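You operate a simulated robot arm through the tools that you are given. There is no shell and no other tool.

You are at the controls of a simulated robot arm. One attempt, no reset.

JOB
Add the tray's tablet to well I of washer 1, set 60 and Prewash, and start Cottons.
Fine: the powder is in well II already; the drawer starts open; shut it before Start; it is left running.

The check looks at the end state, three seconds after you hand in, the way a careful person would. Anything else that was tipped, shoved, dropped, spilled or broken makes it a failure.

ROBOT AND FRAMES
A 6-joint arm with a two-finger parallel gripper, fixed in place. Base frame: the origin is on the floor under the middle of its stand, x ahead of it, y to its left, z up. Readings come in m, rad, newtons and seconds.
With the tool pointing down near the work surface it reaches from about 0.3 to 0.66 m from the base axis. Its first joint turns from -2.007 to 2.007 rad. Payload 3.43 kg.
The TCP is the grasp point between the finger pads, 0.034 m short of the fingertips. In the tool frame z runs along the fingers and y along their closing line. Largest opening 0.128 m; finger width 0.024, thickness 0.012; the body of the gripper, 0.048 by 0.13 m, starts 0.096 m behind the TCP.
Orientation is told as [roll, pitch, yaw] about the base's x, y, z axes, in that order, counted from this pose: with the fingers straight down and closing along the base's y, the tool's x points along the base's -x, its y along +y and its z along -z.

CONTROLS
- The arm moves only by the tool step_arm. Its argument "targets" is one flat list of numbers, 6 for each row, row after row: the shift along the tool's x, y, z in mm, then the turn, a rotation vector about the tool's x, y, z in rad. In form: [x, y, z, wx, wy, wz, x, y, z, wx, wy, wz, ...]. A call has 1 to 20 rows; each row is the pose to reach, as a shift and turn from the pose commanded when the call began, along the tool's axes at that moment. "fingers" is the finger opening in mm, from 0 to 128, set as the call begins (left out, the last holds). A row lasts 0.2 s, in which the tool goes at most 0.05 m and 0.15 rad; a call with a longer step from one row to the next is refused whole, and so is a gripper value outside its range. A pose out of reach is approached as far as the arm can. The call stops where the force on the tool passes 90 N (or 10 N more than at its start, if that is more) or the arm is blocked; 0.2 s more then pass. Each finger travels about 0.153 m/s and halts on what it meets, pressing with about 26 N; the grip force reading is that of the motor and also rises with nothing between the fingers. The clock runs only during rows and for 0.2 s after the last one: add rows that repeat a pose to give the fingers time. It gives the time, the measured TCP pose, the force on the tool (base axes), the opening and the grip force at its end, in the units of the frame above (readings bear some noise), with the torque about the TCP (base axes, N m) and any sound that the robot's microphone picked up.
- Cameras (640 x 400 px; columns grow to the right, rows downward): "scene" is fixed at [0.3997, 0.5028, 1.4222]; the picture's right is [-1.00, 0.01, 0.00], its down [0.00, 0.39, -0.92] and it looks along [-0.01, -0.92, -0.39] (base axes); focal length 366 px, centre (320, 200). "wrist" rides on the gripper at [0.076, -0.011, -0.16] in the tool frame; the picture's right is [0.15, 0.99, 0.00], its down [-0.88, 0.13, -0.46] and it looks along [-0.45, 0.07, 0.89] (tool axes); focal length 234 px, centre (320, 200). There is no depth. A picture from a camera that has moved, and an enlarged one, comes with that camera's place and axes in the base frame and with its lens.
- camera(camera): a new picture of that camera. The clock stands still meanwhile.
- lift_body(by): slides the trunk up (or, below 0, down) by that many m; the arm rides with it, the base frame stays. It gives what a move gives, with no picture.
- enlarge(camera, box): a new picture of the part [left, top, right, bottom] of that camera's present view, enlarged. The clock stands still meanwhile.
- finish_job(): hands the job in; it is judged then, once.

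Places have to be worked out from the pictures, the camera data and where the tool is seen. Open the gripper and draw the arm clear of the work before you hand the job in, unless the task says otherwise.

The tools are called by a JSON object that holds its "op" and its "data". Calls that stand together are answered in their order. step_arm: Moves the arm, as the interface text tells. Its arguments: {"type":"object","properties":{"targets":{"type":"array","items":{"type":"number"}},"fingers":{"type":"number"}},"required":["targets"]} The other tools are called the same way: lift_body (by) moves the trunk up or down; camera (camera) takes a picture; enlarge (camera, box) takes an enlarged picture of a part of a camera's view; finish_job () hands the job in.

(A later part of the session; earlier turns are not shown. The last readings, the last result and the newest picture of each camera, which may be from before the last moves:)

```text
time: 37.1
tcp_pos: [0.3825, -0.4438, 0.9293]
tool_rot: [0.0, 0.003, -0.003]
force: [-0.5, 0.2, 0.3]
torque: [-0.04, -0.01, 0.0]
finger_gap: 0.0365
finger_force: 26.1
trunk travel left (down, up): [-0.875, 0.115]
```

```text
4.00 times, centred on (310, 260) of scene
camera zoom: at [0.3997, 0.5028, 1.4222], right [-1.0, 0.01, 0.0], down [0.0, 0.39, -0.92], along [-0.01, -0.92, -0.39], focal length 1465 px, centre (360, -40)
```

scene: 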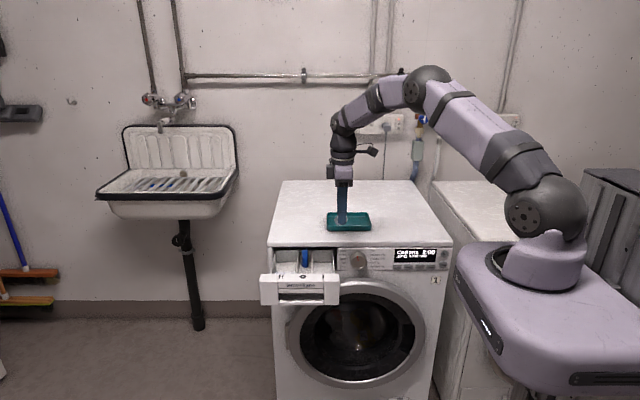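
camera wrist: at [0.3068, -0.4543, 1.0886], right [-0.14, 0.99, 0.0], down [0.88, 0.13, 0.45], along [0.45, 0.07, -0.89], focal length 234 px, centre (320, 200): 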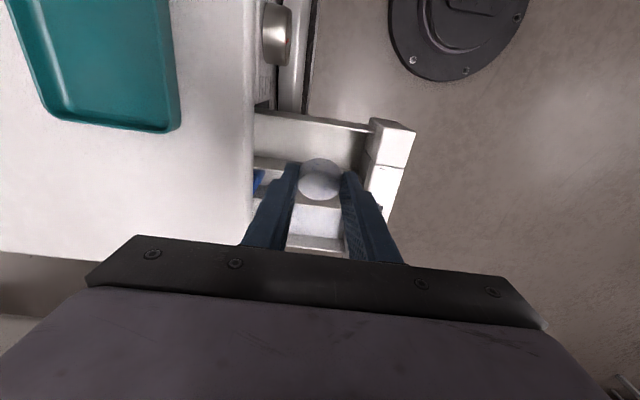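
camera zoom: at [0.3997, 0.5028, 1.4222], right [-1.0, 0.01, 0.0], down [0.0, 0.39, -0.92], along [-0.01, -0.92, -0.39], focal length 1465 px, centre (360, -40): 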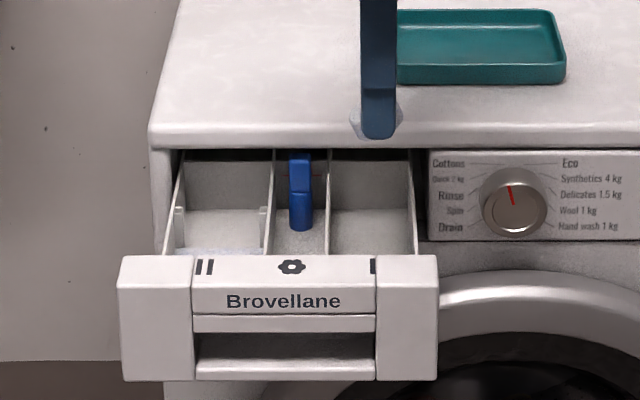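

The tablet is centred over well I within a few millimetres. I'll lower to TCP z≈0.862, which puts the tablet just into the mouth of the well, and check clearances from both cameras.

{"op": "step_arm", "data": {"targets": [0, 0, 22, 0, 0, 0, 0, 0, 44, 0, 0, 0, 0, 0, 67, 0, 0, 0, 0, 0, 67, 0, 0, 0], "fingers": 30}}

{"op": "enlarge", "data": {"camera": "wrist", "box": [240, 90, 420, 240]}}

{"op": "enlarge", "data": {"camera": "scene", "box": [255, 225, 345, 310]}}

```text
time: 38.1
tcp_pos: [0.3792, -0.445, 0.862]
tool_rot: [0.001, 0.002, -0.001]
force: [-0.1, -0.1, -0.5]
torque: [0.0, -0.02, 0.02]
finger_gap: 0.0362
finger_force: 25.7
trunk travel left (down, up): [-0.875, 0.115]
```

```text
2.67 times, centred on (330, 165) of wrist
camera zoom: at [0.3055, -0.4556, 1.0207], right [-0.14, 0.99, 0.0], down [0.88, 0.13, 0.45], along [0.45, 0.07, -0.89], focal length 624 px, centre (293, 293)
```

zoom: 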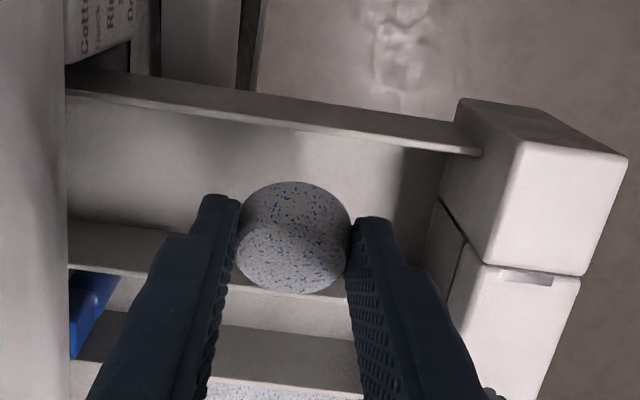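

```text
4.71 times, centred on (300, 268) of scene
camera zoom: at [0.3997, 0.5028, 1.4222], right [-1.0, 0.01, 0.0], down [0.0, 0.39, -0.92], along [-0.01, -0.92, -0.39], focal length 1723 px, centre (414, -118)
```

zoom: 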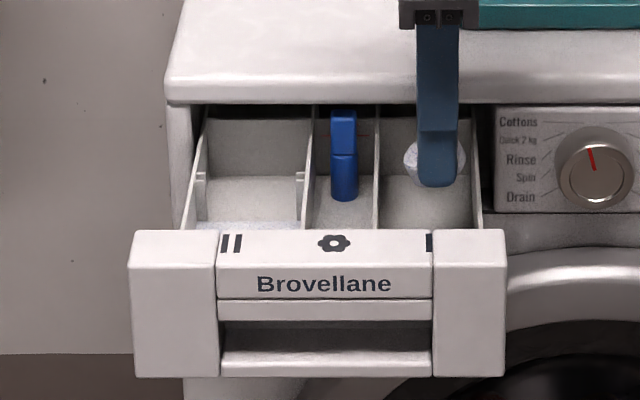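

The geometry now agrees: wall tops are at z≈0.795, the well floor at ≈0.75, and well I spans x 0.355–0.418, centred at 0.387. I'll shift +6 mm in x and lower about 55 mm so the tablet sits just above the floor.

{"op": "step_arm", "data": {"targets": [-6, 0, 0, 0, 0, 0, -6, 0, 15, 0, 0, 0, -6, 0, 30, 0, 0, 0, -6, 0, 45, 0, 0, 0, -6, 0, 54, 0, 0, 0, -6, 0, 54, 0, 0, 0], "fingers": 30}}

{"op": "enlarge", "data": {"camera": "wrist", "box": [240, 90, 420, 240]}}

{"op": "enlarge", "data": {"camera": "scene", "box": [255, 225, 345, 310]}}

```text
time: 39.5
tcp_pos: [0.3884, -0.4434, 0.811]
tool_rot: [0.001, 0.002, -0.002]
force: [-1.1, 0.3, -0.5]
torque: [-0.01, -0.02, 0.0]
finger_gap: 0.0364
finger_force: 26.4
trunk travel left (down, up): [-0.875, 0.115]
```

```text
2.67 times, centred on (330, 165) of wrist
camera zoom: at [0.3134, -0.4542, 0.9704], right [-0.14, 0.99, 0.0], down [0.88, 0.13, 0.45], along [0.45, 0.07, -0.89], focal length 624 px, centre (293, 293)
```

zoom: 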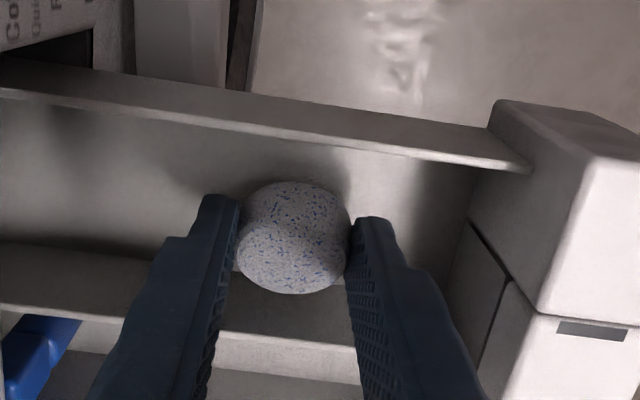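

```text
4.71 times, centred on (300, 268) of scene
camera zoom: at [0.3997, 0.5028, 1.4222], right [-1.0, 0.01, 0.0], down [0.0, 0.39, -0.92], along [-0.01, -0.92, -0.39], focal length 1723 px, centre (414, -118)
```

zoom: 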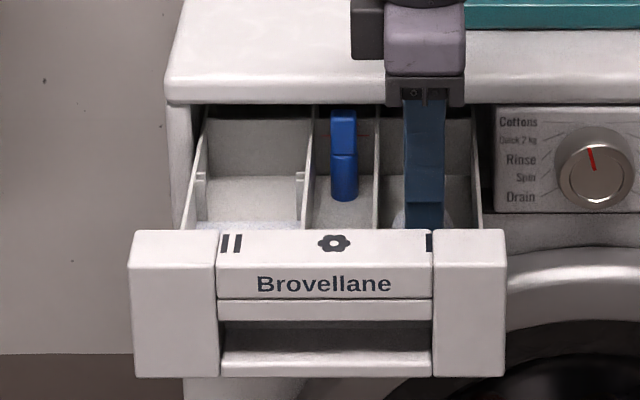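

The tablet is well inside well I and centred. I'll lower another 8 mm, then open the fingers modestly; the well leaves room along y.

{"op": "step_arm", "data": {"targets": [0, 0, 4, 0, 0, 0, 0, 0, 8, 0, 0, 0, 0, 0, 8, 0, 0, 0], "fingers": 30}}

{"op": "step_arm", "data": {"targets": [0, 0, 0, 0, 0, 0, 0, 0, 0, 0, 0, 0, 0, 0, 0, 0, 0, 0], "fingers": 52}}

{"op": "enlarge", "data": {"camera": "wrist", "box": [240, 90, 420, 240]}}

```text
time: 40.3
tcp_pos: [0.3889, -0.4442, 0.8037]
tool_rot: [0.0, 0.002, -0.001]
force: [-0.4, 0.3, -0.9]
torque: [0.0, 0.0, -0.02]
finger_gap: 0.0364
finger_force: 25.6
trunk travel left (down, up): [-0.875, 0.115]
```

```text
time: 41.1
tcp_pos: [0.3873, -0.4429, 0.803]
tool_rot: [0.0, 0.003, -0.002]
force: [-0.4, -0.5, 0.2]
torque: [0.01, 0.0, 0.0]
finger_gap: 0.052
finger_force: 0.0
trunk travel left (down, up): [-0.875, 0.115]
```

```text
2.67 times, centred on (330, 165) of wrist
camera zoom: at [0.3135, -0.4538, 0.9618], right [-0.14, 0.99, 0.0], down [0.88, 0.13, 0.45], along [0.45, 0.07, -0.89], focal length 624 px, centre (293, 293)
```

zoom: 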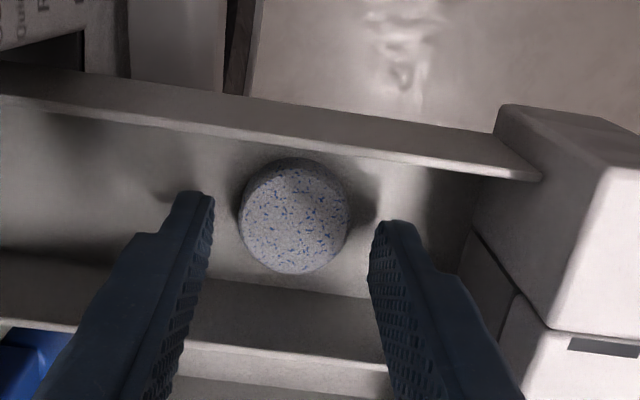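

The tablet lies flat on the floor of well I, clear of both fingers. I'm raising the tool straight up out of the drawer.

{"op": "step_arm", "data": {"targets": [0, 0, -25, 0, 0, 0, 0, 0, -55, 0, 0, 0, 0, 0, -90, 0, 0, 0, 0, 0, -120, 0, 0, 0, 0, 0, -120, 0, 0, 0], "fingers": 52}}

{"op": "camera", "data": {"camera": "wrist"}}

{"op": "enlarge", "data": {"camera": "scene", "box": [255, 225, 345, 310]}}

```text
time: 42.3
tcp_pos: [0.3908, -0.4442, 0.9229]
tool_rot: [0.002, 0.004, -0.003]
force: [0.5, -0.4, -0.5]
torque: [0.04, 0.01, 0.0]
finger_gap: 0.0522
finger_force: 0.0
trunk travel left (down, up): [-0.875, 0.115]
```

```text
taken
camera wrist: at [0.3146, -0.456, 1.0822], right [-0.14, 0.99, 0.0], down [0.88, 0.13, 0.45], along [0.45, 0.07, -0.89], focal length 234 px, centre (320, 200)
```

wrist: 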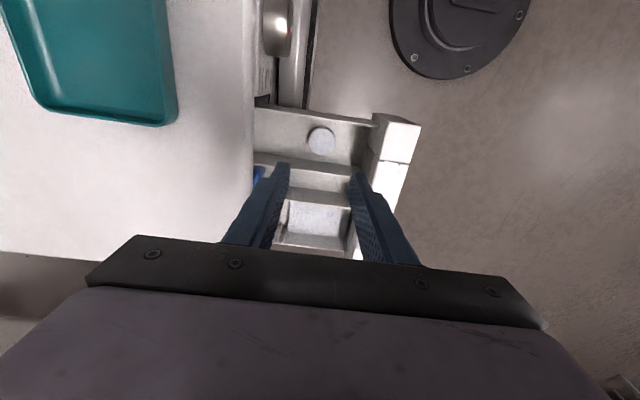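

```text
4.71 times, centred on (300, 268) of scene
camera zoom: at [0.3997, 0.5028, 1.4222], right [-1.0, 0.01, 0.0], down [0.0, 0.39, -0.92], along [-0.01, -0.92, -0.39], focal length 1723 px, centre (414, -118)
```

zoom: 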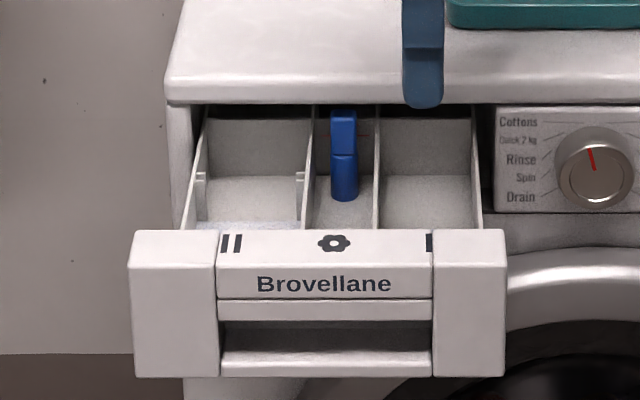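

The wrist view shows the tablet lying in well I. To shut the drawer I'll push its front, which spans x 0.342–0.56, is at y≈-0.34, and has a flat band at z 0.797–0.823. First I'll back off, close the fingers and yaw to +90° so the camera is on top when I tilt the tool forward.

{"op": "step_arm", "data": {"targets": [-1, 8, -5, 0, 0, -0.1428, -2, 15, -10, 0, 0, -0.2856, -3, 23, -16, 0, 0, -0.4284, -4, 31, -21, 0, 0, -0.5712, -5, 38, -26, 0, 0, -0.714, -6, 46, -31, 0, 0, -0.8568, -7, 53, -36, 0, 0, -0.9996, -8, 61, -41, 0, 0, -1.1424, -9, 69, -47, 0, 0, -1.2852, -10, 76, -52, 0, 0, -1.428, -10, 84, -57, 0, 0, -1.5708, -10, 84, -57, 0, 0, -1.5708], "fingers": 0}}

{"op": "camera", "data": {"camera": "scene"}}

```text
time: 44.9
tcp_pos: [0.3989, -0.3592, 0.977]
tool_rot: [0.006, -0.001, 1.572]
force: [0.3, -0.2, 1.0]
torque: [-0.02, -0.03, -0.01]
finger_gap: 0.0002
finger_force: 26.2
trunk travel left (down, up): [-0.875, 0.115]
```

```text
taken
```

scene: 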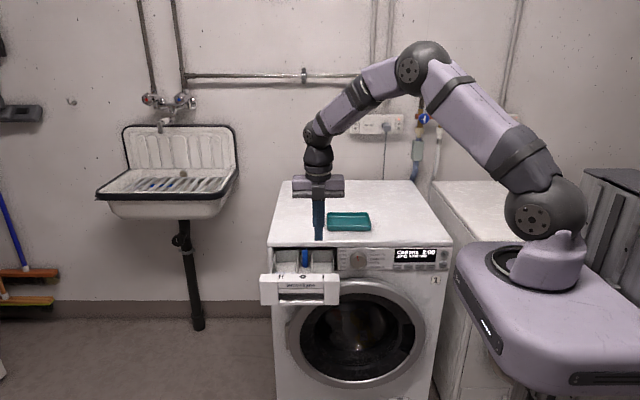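

Yaw +90° is fine. Now I'll tilt the tool forward by 1.05 rad (60°) while backing to (0.43, -0.27, 0.92), in front of and above the drawer face.

{"op": "step_arm", "data": {"targets": [-11, -4, 7, 0, 0.131, 0, -22, -8, 14, 0, 0.262, 0, -33, -12, 21, 0, 0.393, 0, -44, -16, 28, 0, 0.524, 0, -55, -20, 35, 0, 0.655, 0, -67, -24, 43, 0, 0.786, 0, -78, -28, 50, 0, 0.917, 0, -89, -31, 57, 0, 1.05, 0, -89, -31, 57, 0, 1.05, 0], "fingers": 0}}

{"op": "camera", "data": {"camera": "wrist"}}

{"op": "camera", "data": {"camera": "scene"}}

```text
time: 46.9
tcp_pos: [0.4289, -0.2708, 0.922]
tool_rot: [0.005, 1.05, 1.573]
force: [-0.3, -0.3, 0.8]
torque: [0.01, 0.01, 0.02]
finger_gap: 0.0002
finger_force: 26.1
trunk travel left (down, up): [-0.875, 0.115]
```

```text
taken
camera wrist: at [0.4418, -0.1695, 1.067], right [-0.99, -0.07, 0.13], down [-0.13, 0.83, -0.54], along [-0.07, -0.55, -0.83], focal length 234 px, centre (320, 200)
```

wrist: 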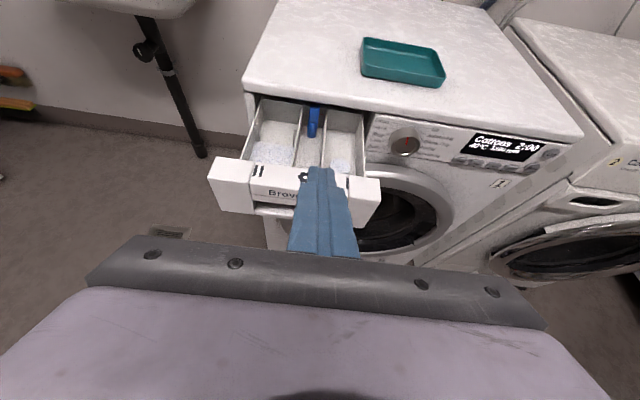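

```text
taken
```

scene: 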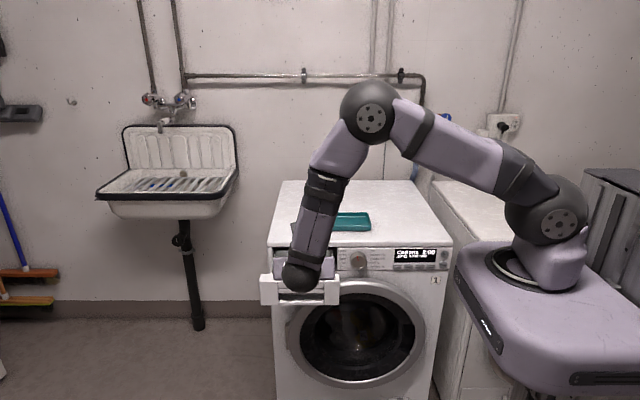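

This is an excellent view. I'll zoom in on the drawer front and the control panel from the wrist camera to measure them.

{"op": "enlarge", "data": {"camera": "wrist", "box": [200, 80, 400, 230]}}

{"op": "enlarge", "data": {"camera": "wrist", "box": [360, 95, 600, 215]}}

```text
2.67 times, centred on (300, 155) of wrist
camera zoom: at [0.4418, -0.1695, 1.067], right [-0.99, -0.07, 0.13], down [-0.13, 0.83, -0.54], along [-0.07, -0.55, -0.83], focal length 624 px, centre (373, 320)
```

zoom: 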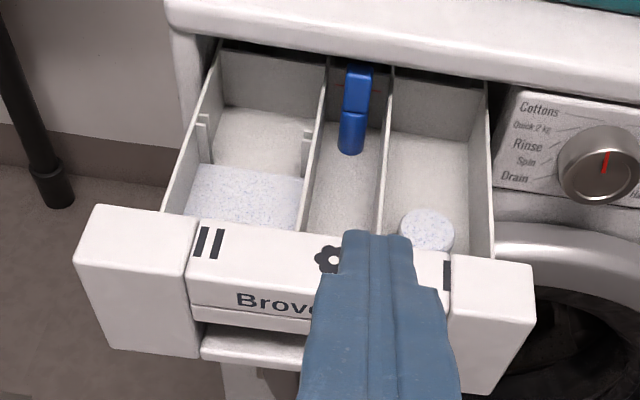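

```text
2.67 times, centred on (480, 155) of wrist
camera zoom: at [0.4418, -0.1695, 1.067], right [-0.99, -0.07, 0.13], down [-0.13, 0.83, -0.54], along [-0.07, -0.55, -0.83], focal length 624 px, centre (-107, 320)
```

zoom: 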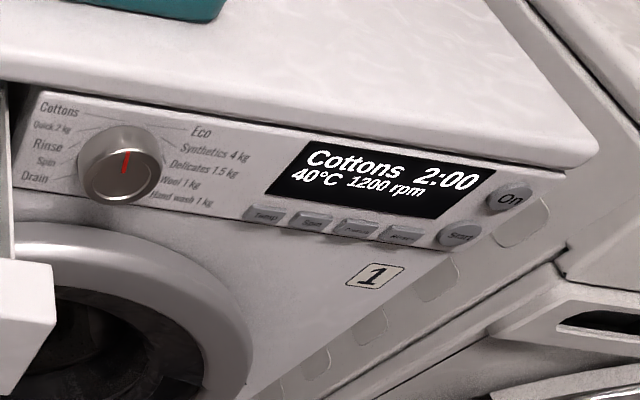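

The tablet is confirmed in well I and the powder in II. I'll lower the closed fingertips to drawer-front height (contact edge z≈0.81) at x≈0.44, still clear in front.

{"op": "step_arm", "data": {"targets": [-30, -4, 17.4, 0, 0, 0, -61, -7, 34.8, 0, 0, 0, -91, -11, 52.2, 0, 0, 0, -91, -11, 52.2, 0, 0, 0], "fingers": 0}}

{"op": "camera", "data": {"camera": "wrist"}}

{"op": "enlarge", "data": {"camera": "scene", "box": [240, 210, 380, 320]}}

```text
time: 47.9
tcp_pos: [0.44, -0.2687, 0.8184]
tool_rot: [0.006, 1.049, 1.575]
force: [-0.3, -0.6, -0.9]
torque: [-0.01, 0.04, 0.05]
finger_gap: 0.0001
finger_force: 26.5
trunk travel left (down, up): [-0.875, 0.115]
```

```text
taken
camera wrist: at [0.4521, -0.1684, 0.9614], right [-0.99, -0.07, 0.13], down [-0.13, 0.83, -0.54], along [-0.07, -0.55, -0.83], focal length 234 px, centre (320, 200)
```

wrist: 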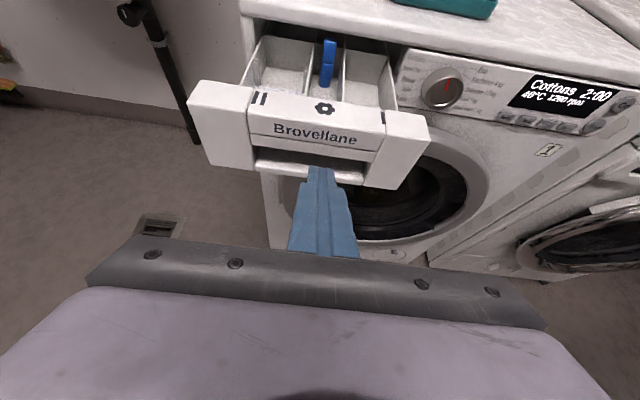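

```text
3.64 times, centred on (310, 265) of scene
camera zoom: at [0.3997, 0.5028, 1.4222], right [-1.0, 0.01, 0.0], down [0.0, 0.39, -0.92], along [-0.01, -0.92, -0.39], focal length 1332 px, centre (356, -36)
```

zoom: 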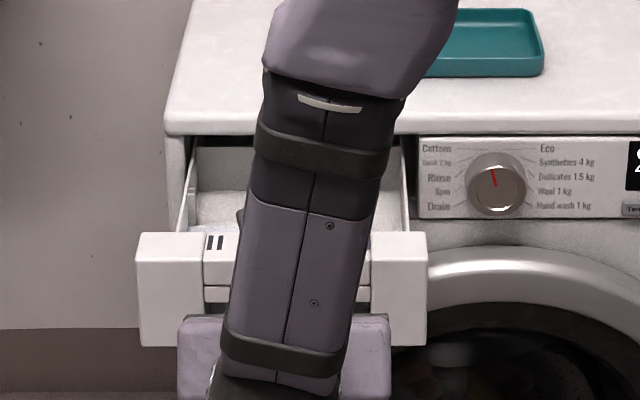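

The fingertip edge (z≈0.812) lines up with the middle of the "Brovellane" band. I'm pushing the drawer in slowly, 10 mm per row for 180 mm.

{"op": "step_arm", "data": {"targets": [4.98, 0, 8.67, 0, 0, 0, 9.95, 0, 17.35, 0, 0, 0, 14.93, 0, 26.02, 0, 0, 0, 19.9, 0, 34.7, 0, 0, 0, 24.88, 0, 43.37, 0, 0, 0, 29.86, 0, 52.04, 0, 0, 0, 34.83, 0, 60.72, 0, 0, 0, 39.81, 0, 69.39, 0, 0, 0, 44.78, 0, 78.07, 0, 0, 0, 49.76, 0, 86.74, 0, 0, 0, 54.74, 0, 95.41, 0, 0, 0, 59.71, 0, 104.09, 0, 0, 0, 64.69, 0, 112.76, 0, 0, 0, 69.66, 0, 121.44, 0, 0, 0, 74.64, 0, 130.11, 0, 0, 0, 79.62, 0, 138.78, 0, 0, 0, 84.59, 0, 147.46, 0, 0, 0, 89.57, 0, 156.13, 0, 0, 0], "fingers": 0}}

{"op": "camera", "data": {"camera": "wrist"}}

{"op": "camera", "data": {"camera": "scene"}}

```text
time: 51.7
tcp_pos: [0.44, -0.4504, 0.8162]
tool_rot: [0.007, 1.05, 1.576]
force: [-0.3, 0.1, 0.8]
torque: [0.0, 0.0, 0.02]
finger_gap: 0.0002
finger_force: 25.7
trunk travel left (down, up): [-0.875, 0.115]
```

```text
taken
camera wrist: at [0.4524, -0.3491, 0.961], right [-0.99, -0.07, 0.13], down [-0.13, 0.83, -0.54], along [-0.07, -0.55, -0.83], focal length 234 px, centre (320, 200)
```

wrist: 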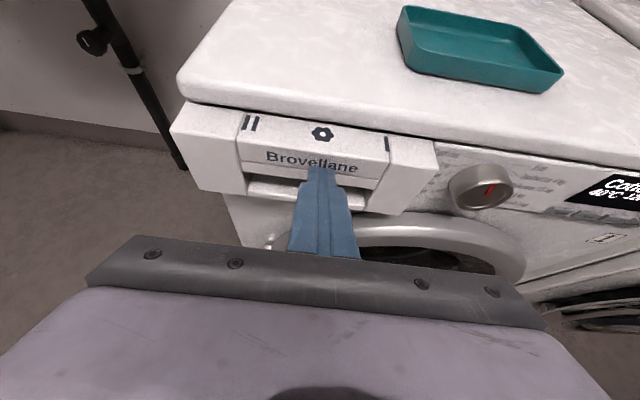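

```text
taken
```

scene: 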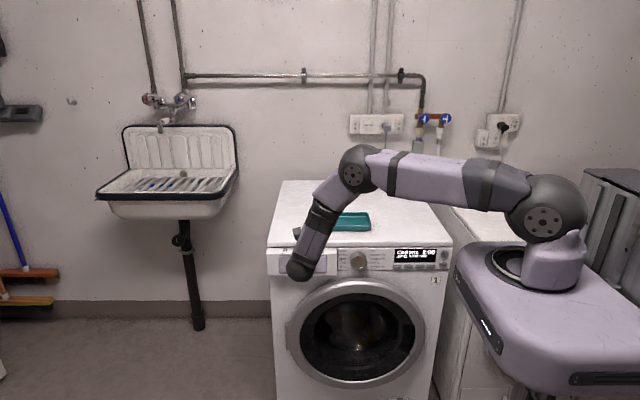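

The drawer is nearly shut, with its front at about y -0.486. I'll continue in 4 mm steps until it seats.

{"op": "step_arm", "data": {"targets": [1.99, 0, 3.47, 0, 0, 0, 3.98, 0, 6.94, 0, 0, 0, 5.97, 0, 10.41, 0, 0, 0, 7.96, 0, 13.88, 0, 0, 0, 9.95, 0, 17.35, 0, 0, 0], "fingers": 0}}

{"op": "enlarge", "data": {"camera": "wrist", "box": [160, 90, 500, 260]}}

```text
time: 52.9
tcp_pos: [0.4408, -0.4698, 0.8161]
tool_rot: [0.007, 1.048, 1.577]
force: [0.8, 0.7, 0.0]
torque: [0.0, 0.01, -0.02]
finger_gap: 0.0
finger_force: 25.6
trunk travel left (down, up): [-0.875, 0.115]
```

```text
1.88 times, centred on (330, 175) of wrist
camera zoom: at [0.453, -0.3688, 0.961], right [-0.99, -0.07, 0.13], down [-0.13, 0.83, -0.54], along [-0.07, -0.55, -0.83], focal length 441 px, centre (301, 247)
```

zoom: 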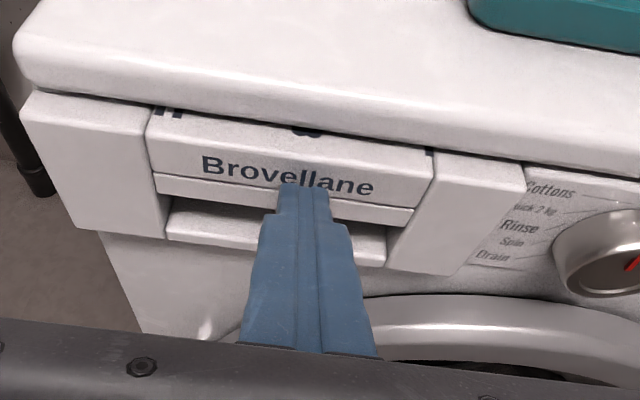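

The front is still roughly a centimetre proud of the fascia. Continuing in 3 mm steps.

{"op": "step_arm", "data": {"targets": [1.49, 0, 2.6, 0, 0, 0, 2.99, 0, 5.2, 0, 0, 0, 4.48, 0, 7.8, 0, 0, 0, 5.97, 0, 10.4, 0, 0, 0, 7.46, 0, 13, 0, 0, 0, 8.96, 0, 15.6, 0, 0, 0], "fingers": 0}}

{"op": "enlarge", "data": {"camera": "wrist", "box": [160, 90, 500, 260]}}

```text
time: 54.3
tcp_pos: [0.4396, -0.4824, 0.8158]
tool_rot: [0.01, 1.049, 1.58]
force: [-2.5, 36.3, 5.7]
torque: [0.05, -0.17, -0.12]
finger_gap: 0.0
finger_force: 25.8
trunk travel left (down, up): [-0.875, 0.115]
```

```text
1.88 times, centred on (330, 175) of wrist
camera zoom: at [0.452, -0.3812, 0.9611], right [-0.99, -0.07, 0.13], down [-0.13, 0.83, -0.53], along [-0.07, -0.55, -0.83], focal length 441 px, centre (301, 247)
```

zoom: 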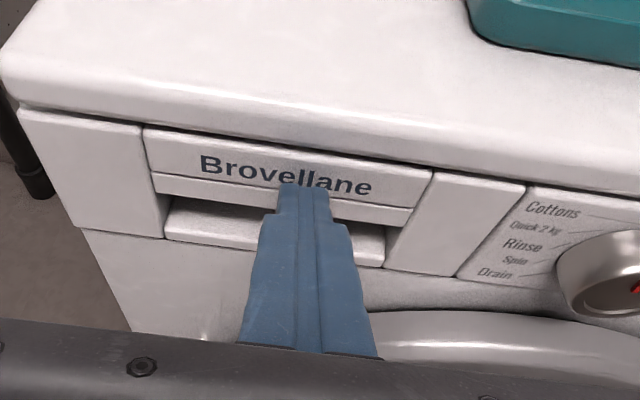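

Force rose to 36 N with the drawer front flush with the fascia, so the drawer is shut and the face is at about y≈-0.518. I'll back off 80 mm and confirm it stays closed.

{"op": "step_arm", "data": {"targets": [-10, 0, -17.4, 0, 0, 0, -24.9, 0, -43.4, 0, 0, 0, -42.5, 0, -74, 0, 0, 0, -42.5, 0, -74, 0, 0, 0], "fingers": 0}}

{"op": "camera", "data": {"camera": "wrist"}}

{"op": "enlarge", "data": {"camera": "wrist", "box": [340, 80, 640, 230]}}

```text
time: 55.3
tcp_pos: [0.4375, -0.403, 0.8201]
tool_rot: [0.007, 1.047, 1.572]
force: [0.6, -0.4, 0.6]
torque: [0.02, 0.01, -0.02]
finger_gap: 0.0002
finger_force: 26.1
trunk travel left (down, up): [-0.875, 0.115]
```

```text
taken
camera wrist: at [0.4508, -0.3026, 0.9629], right [-0.99, -0.07, 0.13], down [-0.13, 0.83, -0.54], along [-0.07, -0.55, -0.83], focal length 234 px, centre (320, 200)
```

wrist: 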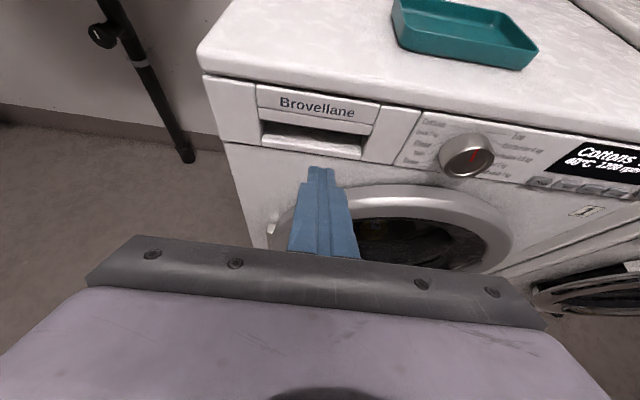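

```text
2.13 times, centred on (490, 155) of wrist
camera zoom: at [0.4508, -0.3026, 0.9629], right [-0.99, -0.07, 0.13], down [-0.13, 0.83, -0.54], along [-0.07, -0.55, -0.83], focal length 500 px, centre (-43, 296)
```

zoom: 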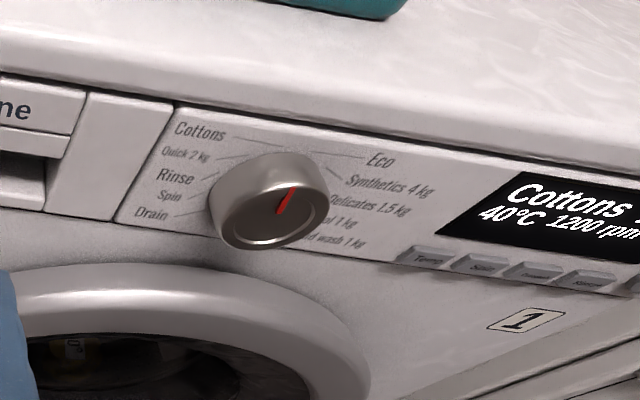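

The drawer stays shut. Next I'll move in front of the Temp button, estimated at about (0.14, -0.518, 0.746), staying back from the dial and easing the tilt to 0.7 rad so the wrist is comfortable.

{"op": "step_arm", "data": {"targets": [-4.8, 37, -3.4, 0, -0.044, 0, -9.7, 74, -6.8, 0, -0.088, 0, -14.5, 111, -10.2, 0, -0.131, 0, -19.4, 148, -13.7, 0, -0.175, 0, -24.2, 186, -17, 0, -0.219, 0, -29, 223, -20.5, 0, -0.263, 0, -33.9, 260, -23.9, 0, -0.306, 0, -38.7, 297, -27.3, 0, -0.35, 0, -38.7, 297, -27.3, 0, -0.35, 0], "fingers": 0}}

{"op": "camera", "data": {"camera": "wrist"}}

{"op": "camera", "data": {"camera": "scene"}}

```text
time: 57.3
tcp_pos: [0.1425, -0.3624, 0.799]
tool_rot: [0.004, 0.698, 1.572]
force: [-0.3, -0.4, -0.3]
torque: [-0.01, 0.03, -0.01]
finger_gap: 0.0
finger_force: 25.9
trunk travel left (down, up): [-0.875, 0.115]
```

```text
taken
camera wrist: at [0.1556, -0.317, 0.9685], right [-0.99, -0.11, 0.1], down [-0.13, 0.97, -0.22], along [-0.07, -0.23, -0.97], focal length 234 px, centre (320, 200)
```

wrist: 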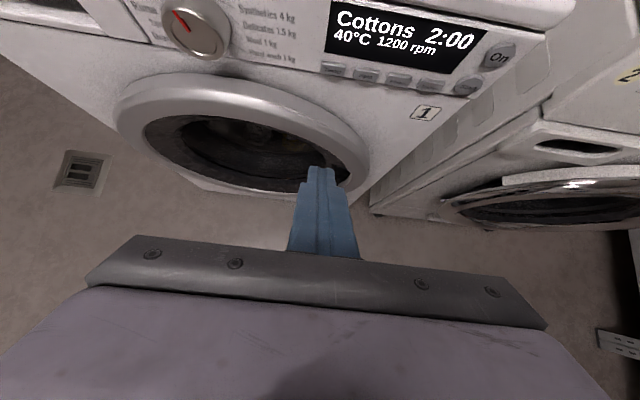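

```text
taken
```

scene: 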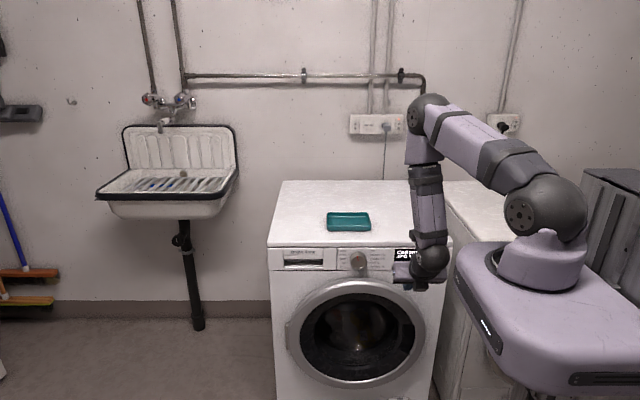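

Good: the pose is reachable and the drawer is visibly flush. I'll zoom in on the panel from the wrist to locate the buttons precisely.

{"op": "enlarge", "data": {"camera": "wrist", "box": [300, 0, 540, 150]}}

{"op": "enlarge", "data": {"camera": "scene", "box": [260, 235, 460, 345]}}

```text
2.67 times, centred on (420, 75) of wrist
camera zoom: at [0.1556, -0.317, 0.9685], right [-0.99, -0.11, 0.1], down [-0.13, 0.97, -0.22], along [-0.07, -0.23, -0.97], focal length 624 px, centre (53, 533)
```

zoom: 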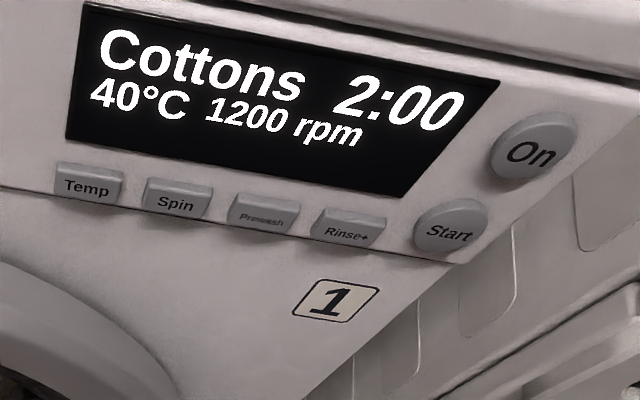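

```text
3.20 times, centred on (360, 290) of scene
camera zoom: at [0.3997, 0.5028, 1.4222], right [-1.0, 0.01, 0.0], down [0.0, 0.39, -0.92], along [-0.01, -0.92, -0.39], focal length 1172 px, centre (192, -88)
```

zoom: 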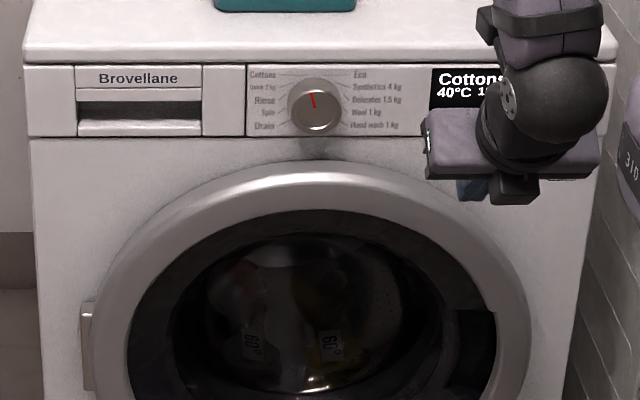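

The buttons stand out clearly, with Temp near (0.142, -0.515, 0.750). I'll bring the fingertip edge to about 3 cm in front of Temp and check alignment.

{"op": "step_arm", "data": {"targets": [16.5, 0, 27.7, 0, 0, 0, 33, 0, 55.5, 0, 0, 0, 49.6, 0, 83.2, 0, 0, 0, 49.6, 0, 83.2, 0, 0, 0], "fingers": 0}}

{"op": "enlarge", "data": {"camera": "wrist", "box": [240, 60, 480, 210]}}

{"op": "enlarge", "data": {"camera": "scene", "box": [340, 235, 460, 310]}}

```text
time: 58.3
tcp_pos: [0.1436, -0.4535, 0.7661]
tool_rot: [0.012, 0.701, 1.572]
force: [0.3, -0.2, 0.4]
torque: [0.01, -0.02, 0.05]
finger_gap: 0.0001
finger_force: 26.3
trunk travel left (down, up): [-0.875, 0.115]
```

```text
2.67 times, centred on (360, 135) of wrist
camera zoom: at [0.1572, -0.408, 0.9365], right [-0.99, -0.11, 0.1], down [-0.13, 0.97, -0.22], along [-0.08, -0.23, -0.97], focal length 624 px, centre (213, 373)
```

zoom: 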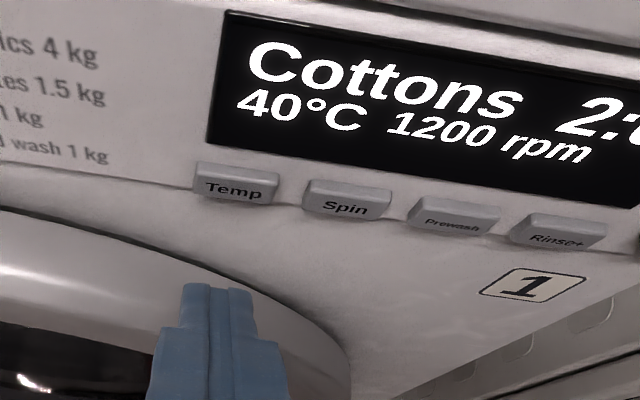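

```text
5.33 times, centred on (400, 272) of scene
camera zoom: at [0.3997, 0.5028, 1.4222], right [-1.0, 0.01, 0.0], down [0.0, 0.39, -0.92], along [-0.01, -0.92, -0.39], focal length 1953 px, centre (-107, -187)
```

zoom: 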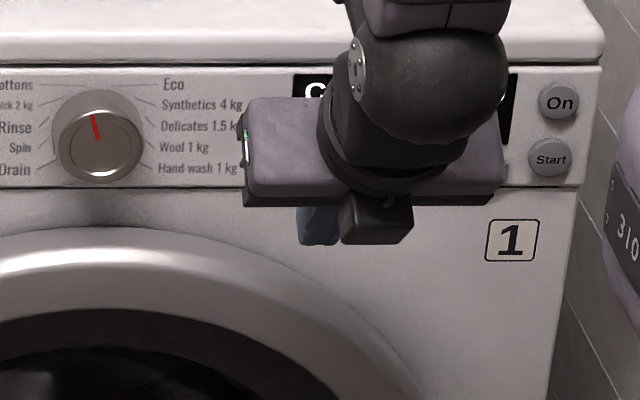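

The fingertip is nearly lined up with Temp; it needs about 4 mm up and 3 mm toward -x. I'll correct and close to about 10 mm from the button.

{"op": "step_arm", "data": {"targets": [8.4, 1.5, 4.3, 0, 0, 0, 16.8, 3, 8.6, 0, 0, 0, 16.8, 3, 8.6, 0, 0, 0], "fingers": 0}}

{"op": "enlarge", "data": {"camera": "wrist", "box": [260, 90, 420, 190]}}

```text
time: 59.1
tcp_pos: [0.1409, -0.4699, 0.7691]
tool_rot: [0.014, 0.699, 1.574]
force: [-0.1, -0.5, 0.5]
torque: [-0.01, -0.04, 0.0]
finger_gap: 0.0
finger_force: 25.8
trunk travel left (down, up): [-0.875, 0.115]
```

```text
4.00 times, centred on (340, 140) of wrist
camera zoom: at [0.155, -0.4248, 0.94], right [-0.99, -0.1, 0.1], down [-0.13, 0.97, -0.22], along [-0.08, -0.23, -0.97], focal length 937 px, centre (240, 440)
```

zoom: 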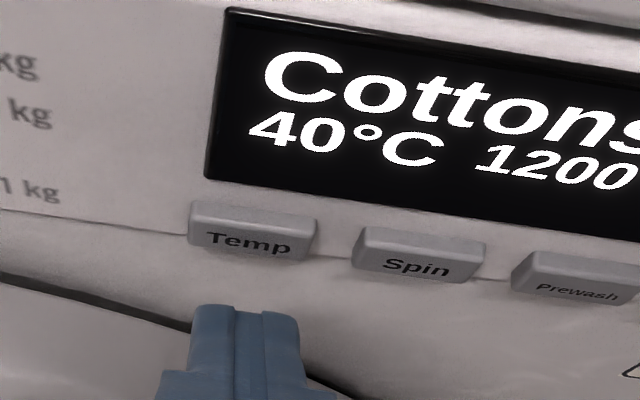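

The finger is centred on Temp horizontally and within its height. I'll advance 14 mm, with 2 mm up, to reach first contact and then read the force and display.

{"op": "step_arm", "data": {"targets": [4, 0, 2.5, 0, 0, 0, 7, 0, 4.4, 0, 0, 0, 9.5, 0, 6, 0, 0, 0, 12, 0, 7.5, 0, 0, 0], "fingers": 0}}

{"op": "enlarge", "data": {"camera": "wrist", "box": [260, 90, 420, 190]}}

```text
time: 60.1
tcp_pos: [0.1397, -0.4827, 0.7727]
tool_rot: [0.014, 0.698, 1.572]
force: [0.2, 1.8, -0.2]
torque: [0.05, 0.01, 0.04]
finger_gap: 0.0
finger_force: 25.9
trunk travel left (down, up): [-0.875, 0.115]
heard: click
```

```text
4.00 times, centred on (340, 140) of wrist
camera zoom: at [0.1539, -0.4379, 0.9425], right [-0.99, -0.1, 0.1], down [-0.13, 0.97, -0.22], along [-0.08, -0.23, -0.97], focal length 937 px, centre (240, 440)
```

zoom: 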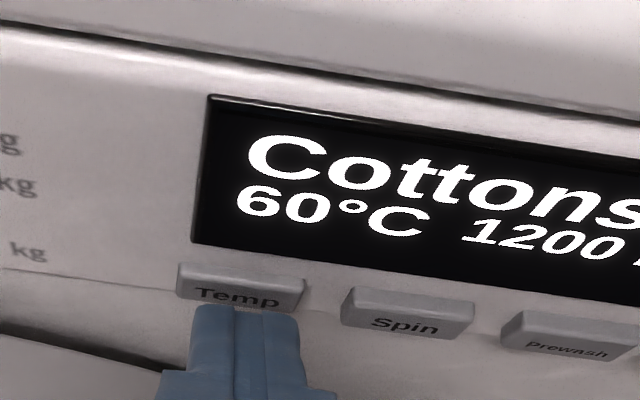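

There was a click and the display now reads 60°C. I'll back off 20 mm and shift 73 mm toward -x to stand in front of Prewash.

{"op": "step_arm", "data": {"targets": [-15.3, 0, -12.9, 0, 0, 0, -15.3, 37, -12.9, 0, 0, 0, -15.3, 73, -12.9, 0, 0, 0, -15.3, 73, -12.9, 0, 0, 0], "fingers": 0}}

{"op": "enlarge", "data": {"camera": "wrist", "box": [240, 70, 440, 195]}}

```text
time: 61.1
tcp_pos: [0.11, -0.4706, 0.776]
tool_rot: [0.055, 0.694, 1.573]
force: [0.3, 0.7, -0.2]
torque: [0.02, -0.01, 0.01]
finger_gap: 0.0
finger_force: 25.5
out of reach, approached as far as the arm can: row 2, 3, 4
trunk travel left (down, up): [-0.875, 0.115]
```

```text
3.20 times, centred on (340, 132) of wrist
camera zoom: at [0.1308, -0.4274, 0.9464], right [-0.99, -0.08, 0.14], down [-0.11, 0.97, -0.21], along [-0.12, -0.22, -0.97], focal length 749 px, centre (256, 416)
```

zoom: 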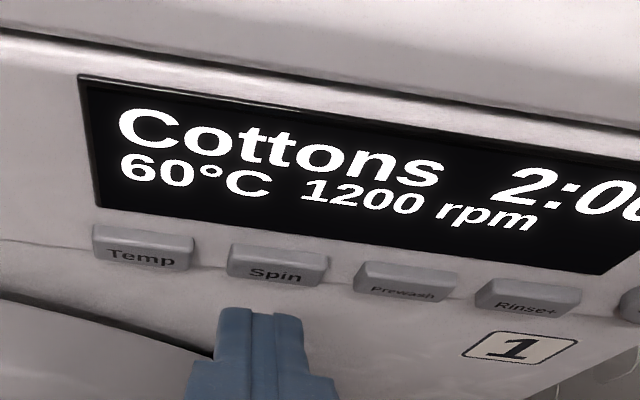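

The display holds 60°C, but the arm hit a limit shifting to -x: with yaw +90° the last joint runs out there. I'll back away to the robot side and then flip to yaw -90°, which suits the -x buttons.

{"op": "step_arm", "data": {"targets": [0, -45, 0, 0, 0, 0, -20, -60, -17, 0, 0, 0, -46, -60, -39, 0, 0, 0, -80, -60, -67, 0, 0, 0, -80, -60, -67, 0, 0, 0], "fingers": 0}}

```text
time: 62.3
tcp_pos: [0.1777, -0.3682, 0.776]
tool_rot: [0.054, 0.693, 1.571]
force: [-1.0, -0.3, 0.2]
torque: [-0.03, 0.02, 0.02]
finger_gap: 0.0
finger_force: 26.2
trunk travel left (down, up): [-0.875, 0.115]
```

Clear of the panel. Now I'll raise up and untilt to vertical at about (0.30, -0.38, 0.98) before flipping the yaw.

{"op": "step_arm", "data": {"targets": [22.7, -20, -24.4, 0, -0.117, 0, 45.5, -40, -48.9, 0, -0.233, 0, 68.2, -60, -73.3, 0, -0.35, 0, 91, -80, -97.7, 0, -0.467, 0, 113.7, -100, -122.2, 0, -0.583, 0, 136.5, -120, -146.6, 0, -0.693, 0, 136.5, -120, -146.6, 0, -0.693, 0], "fingers": 0}}

```text
time: 63.9
tcp_pos: [0.3064, -0.3861, 0.9693]
tool_rot: [0.042, 0.001, 1.535]
force: [0.9, 0.6, -0.1]
torque: [-0.02, -0.03, 0.02]
finger_gap: 0.0
finger_force: 26.2
trunk travel left (down, up): [-0.875, 0.115]
```

The orientation has a slight 0.04 rad lean. I'll correct that while yawing from +90° back to 0, then continue to -90°.

{"op": "step_arm", "data": {"targets": [0, 0, 0, 0.003, -0.0029, 0.1395, 0, 0, 0, 0.0061, -0.0059, 0.279, 0, 0, 0, 0.0091, -0.0088, 0.4186, 0, 0, 0, 0.0121, -0.0117, 0.5582, 0, 0, 0, 0.0152, -0.0146, 0.6977, 0, 0, 0, 0.0182, -0.0176, 0.8373, 0, 0, 0, 0.0213, -0.0205, 0.9768, 0, 0, 0, 0.0243, -0.0234, 1.1164, 0, 0, 0, 0.0273, -0.0263, 1.2559, 0, 0, 0, 0.0304, -0.0293, 1.3955, 0, 0, 0, 0.0334, -0.0322, 1.535, 0, 0, 0, 0.0334, -0.0322, 1.535], "fingers": 0}}

{"op": "enlarge", "data": {"camera": "scene", "box": [260, 230, 460, 340]}}

```text
time: 66.5
tcp_pos: [0.3044, -0.3832, 0.9686]
tool_rot: [-0.002, -0.001, -0.001]
force: [-0.3, -0.2, 0.1]
torque: [-0.02, 0.01, -0.01]
finger_gap: 0.0
finger_force: 26.2
trunk travel left (down, up): [-0.875, 0.115]
```

```text
3.20 times, centred on (360, 285) of scene
camera zoom: at [0.3997, 0.5028, 1.4222], right [-1.0, 0.01, 0.0], down [0.0, 0.39, -0.92], along [-0.01, -0.92, -0.39], focal length 1172 px, centre (192, -72)
```

zoom: 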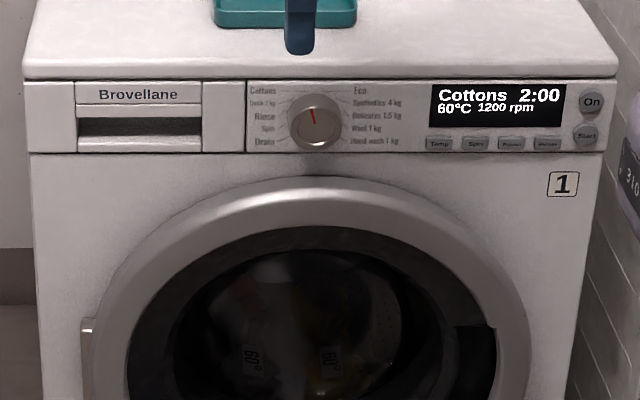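

Orientation is clean and the display reads Cottons, 60°C, 1200 rpm with the drawer flush. I'm continuing to yaw -90° while moving toward (0.20, -0.36, 0.95).

{"op": "step_arm", "data": {"targets": [9, 2, 2, 0, 0, 0.1428, 19, 4, 4, 0, 0, 0.2856, 28, 6, 5, 0, 0, 0.4284, 38, 8, 7, 0, 0, 0.5712, 47, 10, 9, 0, 0, 0.714, 57, 13, 11, 0, 0, 0.8568, 66, 15, 13, 0, 0, 0.9996, 76, 17, 15, 0, 0, 1.1424, 85, 19, 16, 0, 0, 1.2852, 95, 21, 18, 0, 0, 1.428, 104, 23, 20, 0, 0, 1.5708, 104, 23, 20, 0, 0, 1.5708], "fingers": 0}}

```text
time: 69.1
tcp_pos: [0.2016, -0.3606, 0.9502]
tool_rot: [-0.001, -0.004, -1.573]
force: [-0.5, -0.1, 0.0]
torque: [-0.02, -0.02, -0.01]
finger_gap: 0.0001
finger_force: 25.7
trunk travel left (down, up): [-0.875, 0.115]
```

Yaw -90° is reached. I'll raise the trunk 0.1 m to keep the wrist away from the inner limit, then tilt 0.7 rad and move in front of Prewash (x≈0.067).

{"op": "lift_body", "data": {"by": 0.1}}

{"op": "step_arm", "data": {"targets": [-10, -19, 33, 0, -0.1, 0, -20, -39, 66, 0, -0.2, 0, -30, -58, 99, 0, -0.3, 0, -39, -77, 131, 0, -0.4, 0, -49, -96, 164, 0, -0.5, 0, -59, -116, 197, 0, -0.6, 0, -69, -135, 230, 0, -0.7, 0, -69, -135, 230, 0, -0.7, 0], "fingers": 0}}

{"op": "camera", "data": {"camera": "wrist"}}

{"op": "camera", "data": {"camera": "scene"}}

```text
time: 70.4
tcp_pos: [0.2012, -0.361, 1.048]
tool_rot: [-0.002, -0.001, -1.571]
force: [0.1, 0.1, 0.2]
torque: [-0.01, 0.02, -0.01]
finger_gap: 0.0
finger_force: 26.2
trunk travel left (down, up): [-0.975, 0.015]
```

```text
time: 72.2
tcp_pos: [0.0918, -0.4691, 0.8264]
tool_rot: [-0.123, -0.675, -1.507]
force: [0.1, 0.2, 0.0]
torque: [0.04, -0.02, -0.01]
finger_gap: 0.0
finger_force: 25.9
out of reach, approached as far as the arm can: row 3, 4, 5, 6, 7, 8
trunk travel left (down, up): [-0.975, 0.015]
```

```text
taken
camera wrist: at [0.0902, -0.3092, 0.9024], right [0.98, 0.1, -0.19], down [0.21, -0.4, 0.89], along [0.02, -0.91, -0.41], focal length 234 px, centre (320, 200)
```

wrist: 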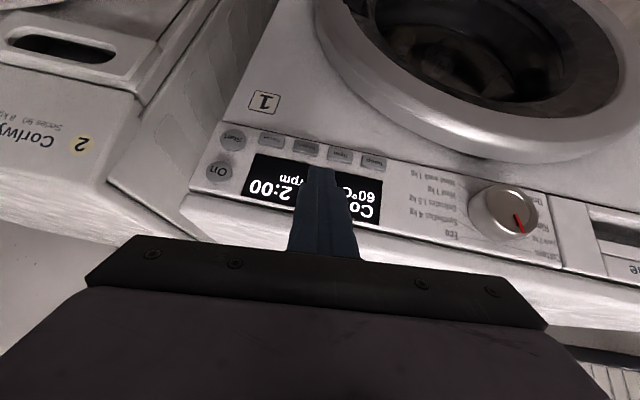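

```text
taken
```

scene: 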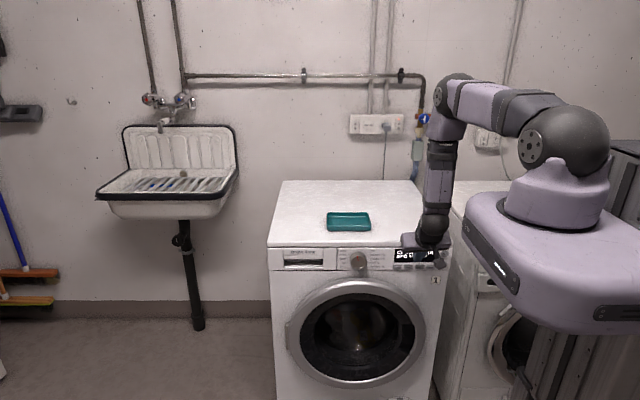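

Both headings stop with the wrist at azimuth about -69°, so joint 1 is at its limit there. For Prewash and Start I must keep the wrist at larger x and point the tool toward -x. I'll back off and turn the heading 40° toward -x with tilt 1.1 rad.

{"op": "step_arm", "data": {"targets": [0, 0, -45, 0, 0, 0, 0, 0, -90, 0, 0, 0, 10, 4.3, -86.5, 0.0794, -0.0619, 0.0843, 19.9, 8.6, -83, 0.1588, -0.1238, 0.1686, 29.9, 12.9, -79.5, 0.2382, -0.1857, 0.2529, 39.8, 17.2, -76, 0.3175, -0.2476, 0.3372, 49.8, 21.5, -72.5, 0.3969, -0.3095, 0.4215, 59.7, 25.8, -69, 0.4763, -0.3714, 0.5058, 59.7, 25.8, -69, 0.4763, -0.3714, 0.5058], "fingers": 0}}

{"op": "camera", "data": {"camera": "wrist"}}

{"op": "camera", "data": {"camera": "scene"}}

```text
time: 74.2
tcp_pos: [0.1665, -0.4292, 0.8296]
tool_rot: [-0.022, -1.1, -2.256]
force: [0.8, -0.5, -0.3]
torque: [-0.01, -0.02, 0.01]
finger_gap: 0.0001
finger_force: 25.7
out of reach, approached as far as the arm can: row 1, 2, 3, 4, 5, 6, 7, 8, 9
trunk travel left (down, up): [-0.975, 0.015]
```

```text
taken
camera wrist: at [0.2723, -0.287, 0.8346], right [0.8, -0.59, -0.14], down [0.11, -0.09, 0.99], along [-0.59, -0.8, 0.0], focal length 234 px, centre (320, 200)
```

wrist: 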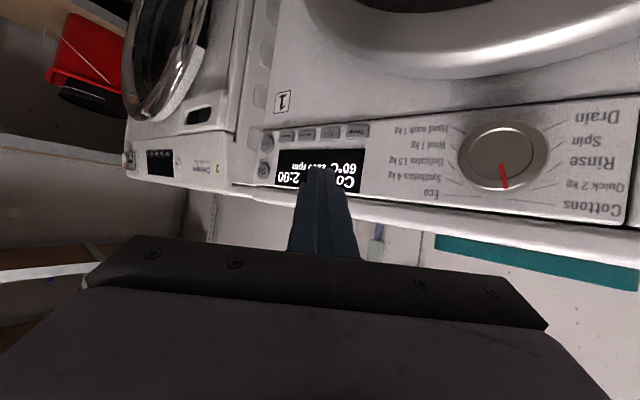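

```text
taken
```

scene: 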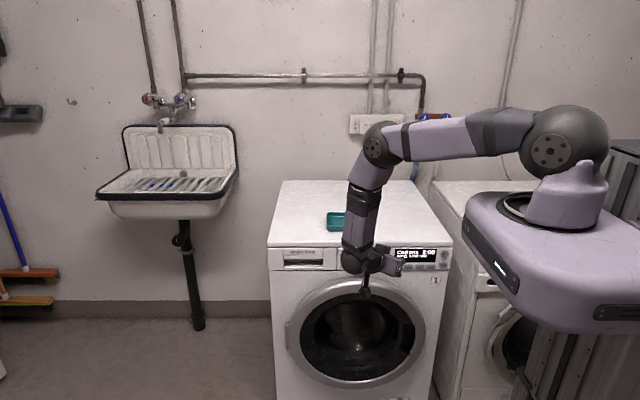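

It stopped at (0.167, -0.429, 0.830) with the desired heading, so the wrist bend was probably the limit this time. I'll re-base with a small trunk move and try a gentler orientation (tilt 1.0, heading 45° toward -x), moving to about 3 cm in front of Prewash.

{"op": "lift_body", "data": {"by": -0.02}}

{"op": "step_arm", "data": {"targets": [2.9, -12.6, 20.9, 0.017, 0.025, 0.011, 5.8, -25.2, 41.8, 0.034, 0.05, 0.023, 8.7, -37.9, 62.7, 0.05, 0.075, 0.034, 11.6, -50.5, 83.6, 0.067, 0.1, 0.045, 11.6, -50.5, 83.6, 0.067, 0.1, 0.045], "fingers": 0}}

{"op": "camera", "data": {"camera": "wrist"}}

```text
time: 74.9
tcp_pos: [0.1675, -0.4303, 0.8101]
tool_rot: [-0.022, -1.099, -2.25]
force: [0.0, -0.2, -0.3]
torque: [-0.02, 0.05, 0.03]
finger_gap: 0.0
finger_force: 26.2
trunk travel left (down, up): [-0.955, 0.035]
```

```text
time: 76.1
tcp_pos: [0.085, -0.4547, 0.76]
tool_rot: [-0.02, -1.0, -2.339]
force: [0.2, -0.4, -0.1]
torque: [0.0, -0.01, 0.01]
finger_gap: 0.0
finger_force: 25.9
out of reach, approached as far as the arm can: row 2, 3, 4, 5
trunk travel left (down, up): [-0.955, 0.035]
```

```text
taken
camera wrist: at [0.2021, -0.3228, 0.7815], right [0.75, -0.64, -0.13], down [0.03, -0.16, 0.99], along [-0.66, -0.75, -0.1], focal length 234 px, centre (320, 200)
```

wrist: 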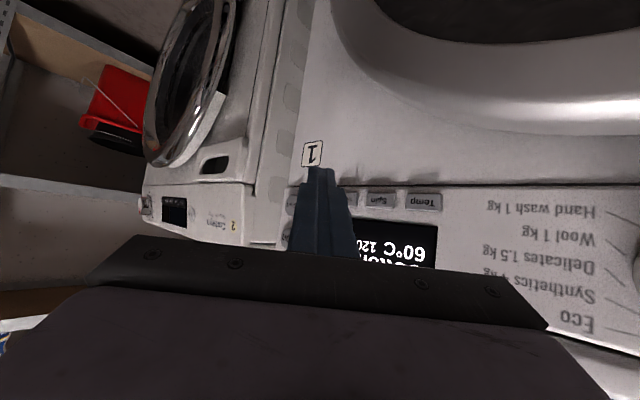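

It's within 5 mm of the target but still grazing a limit. I'll relax to tilt 0.85 and heading 35°, which should lower the wrist bend, holding the tip about 25 mm in front of Prewash.

{"op": "step_arm", "data": {"targets": [-2.6, -2.5, 0.1, -0.051, 0.05, -0.028, -5.3, -5, 0.3, -0.101, 0.1, -0.057, -7.9, -7.5, 0.4, -0.152, 0.15, -0.085, -7.9, -7.5, 0.4, -0.152, 0.15, -0.085], "fingers": 0}}

{"op": "enlarge", "data": {"camera": "wrist", "box": [220, 110, 460, 260]}}

{"op": "enlarge", "data": {"camera": "scene", "box": [340, 235, 460, 310]}}

```text
time: 77.1
tcp_pos: [0.0918, -0.4838, 0.7585]
tool_rot: [-0.006, -0.843, -2.18]
force: [5.7, 14.7, -3.7]
torque: [0.35, -0.15, 0.02]
finger_gap: 0.0
finger_force: 25.9
out of reach, approached as far as the arm can: row 1, 2, 3, 4
trunk travel left (down, up): [-0.955, 0.035]
heard: click
```

```text
2.67 times, centred on (340, 185) of wrist
camera zoom: at [0.1809, -0.3394, 0.8086], right [0.86, -0.49, -0.11], down [-0.03, -0.28, 0.96], along [-0.5, -0.82, -0.26], focal length 624 px, centre (267, 240)
```

zoom: 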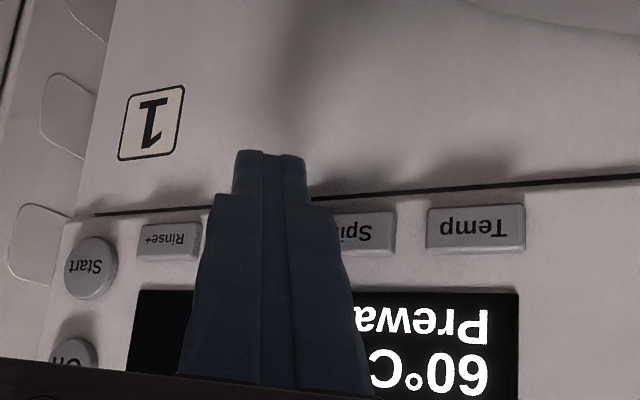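

```text
5.33 times, centred on (400, 272) of scene
camera zoom: at [0.3997, 0.5028, 1.4222], right [-1.0, 0.01, 0.0], down [0.0, 0.39, -0.92], along [-0.01, -0.92, -0.39], focal length 1953 px, centre (-107, -187)
```

zoom: 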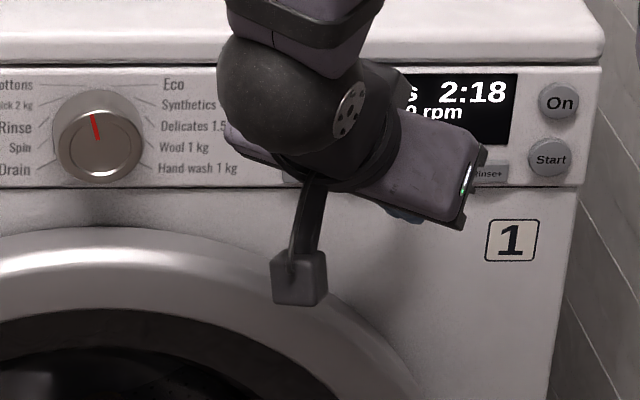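

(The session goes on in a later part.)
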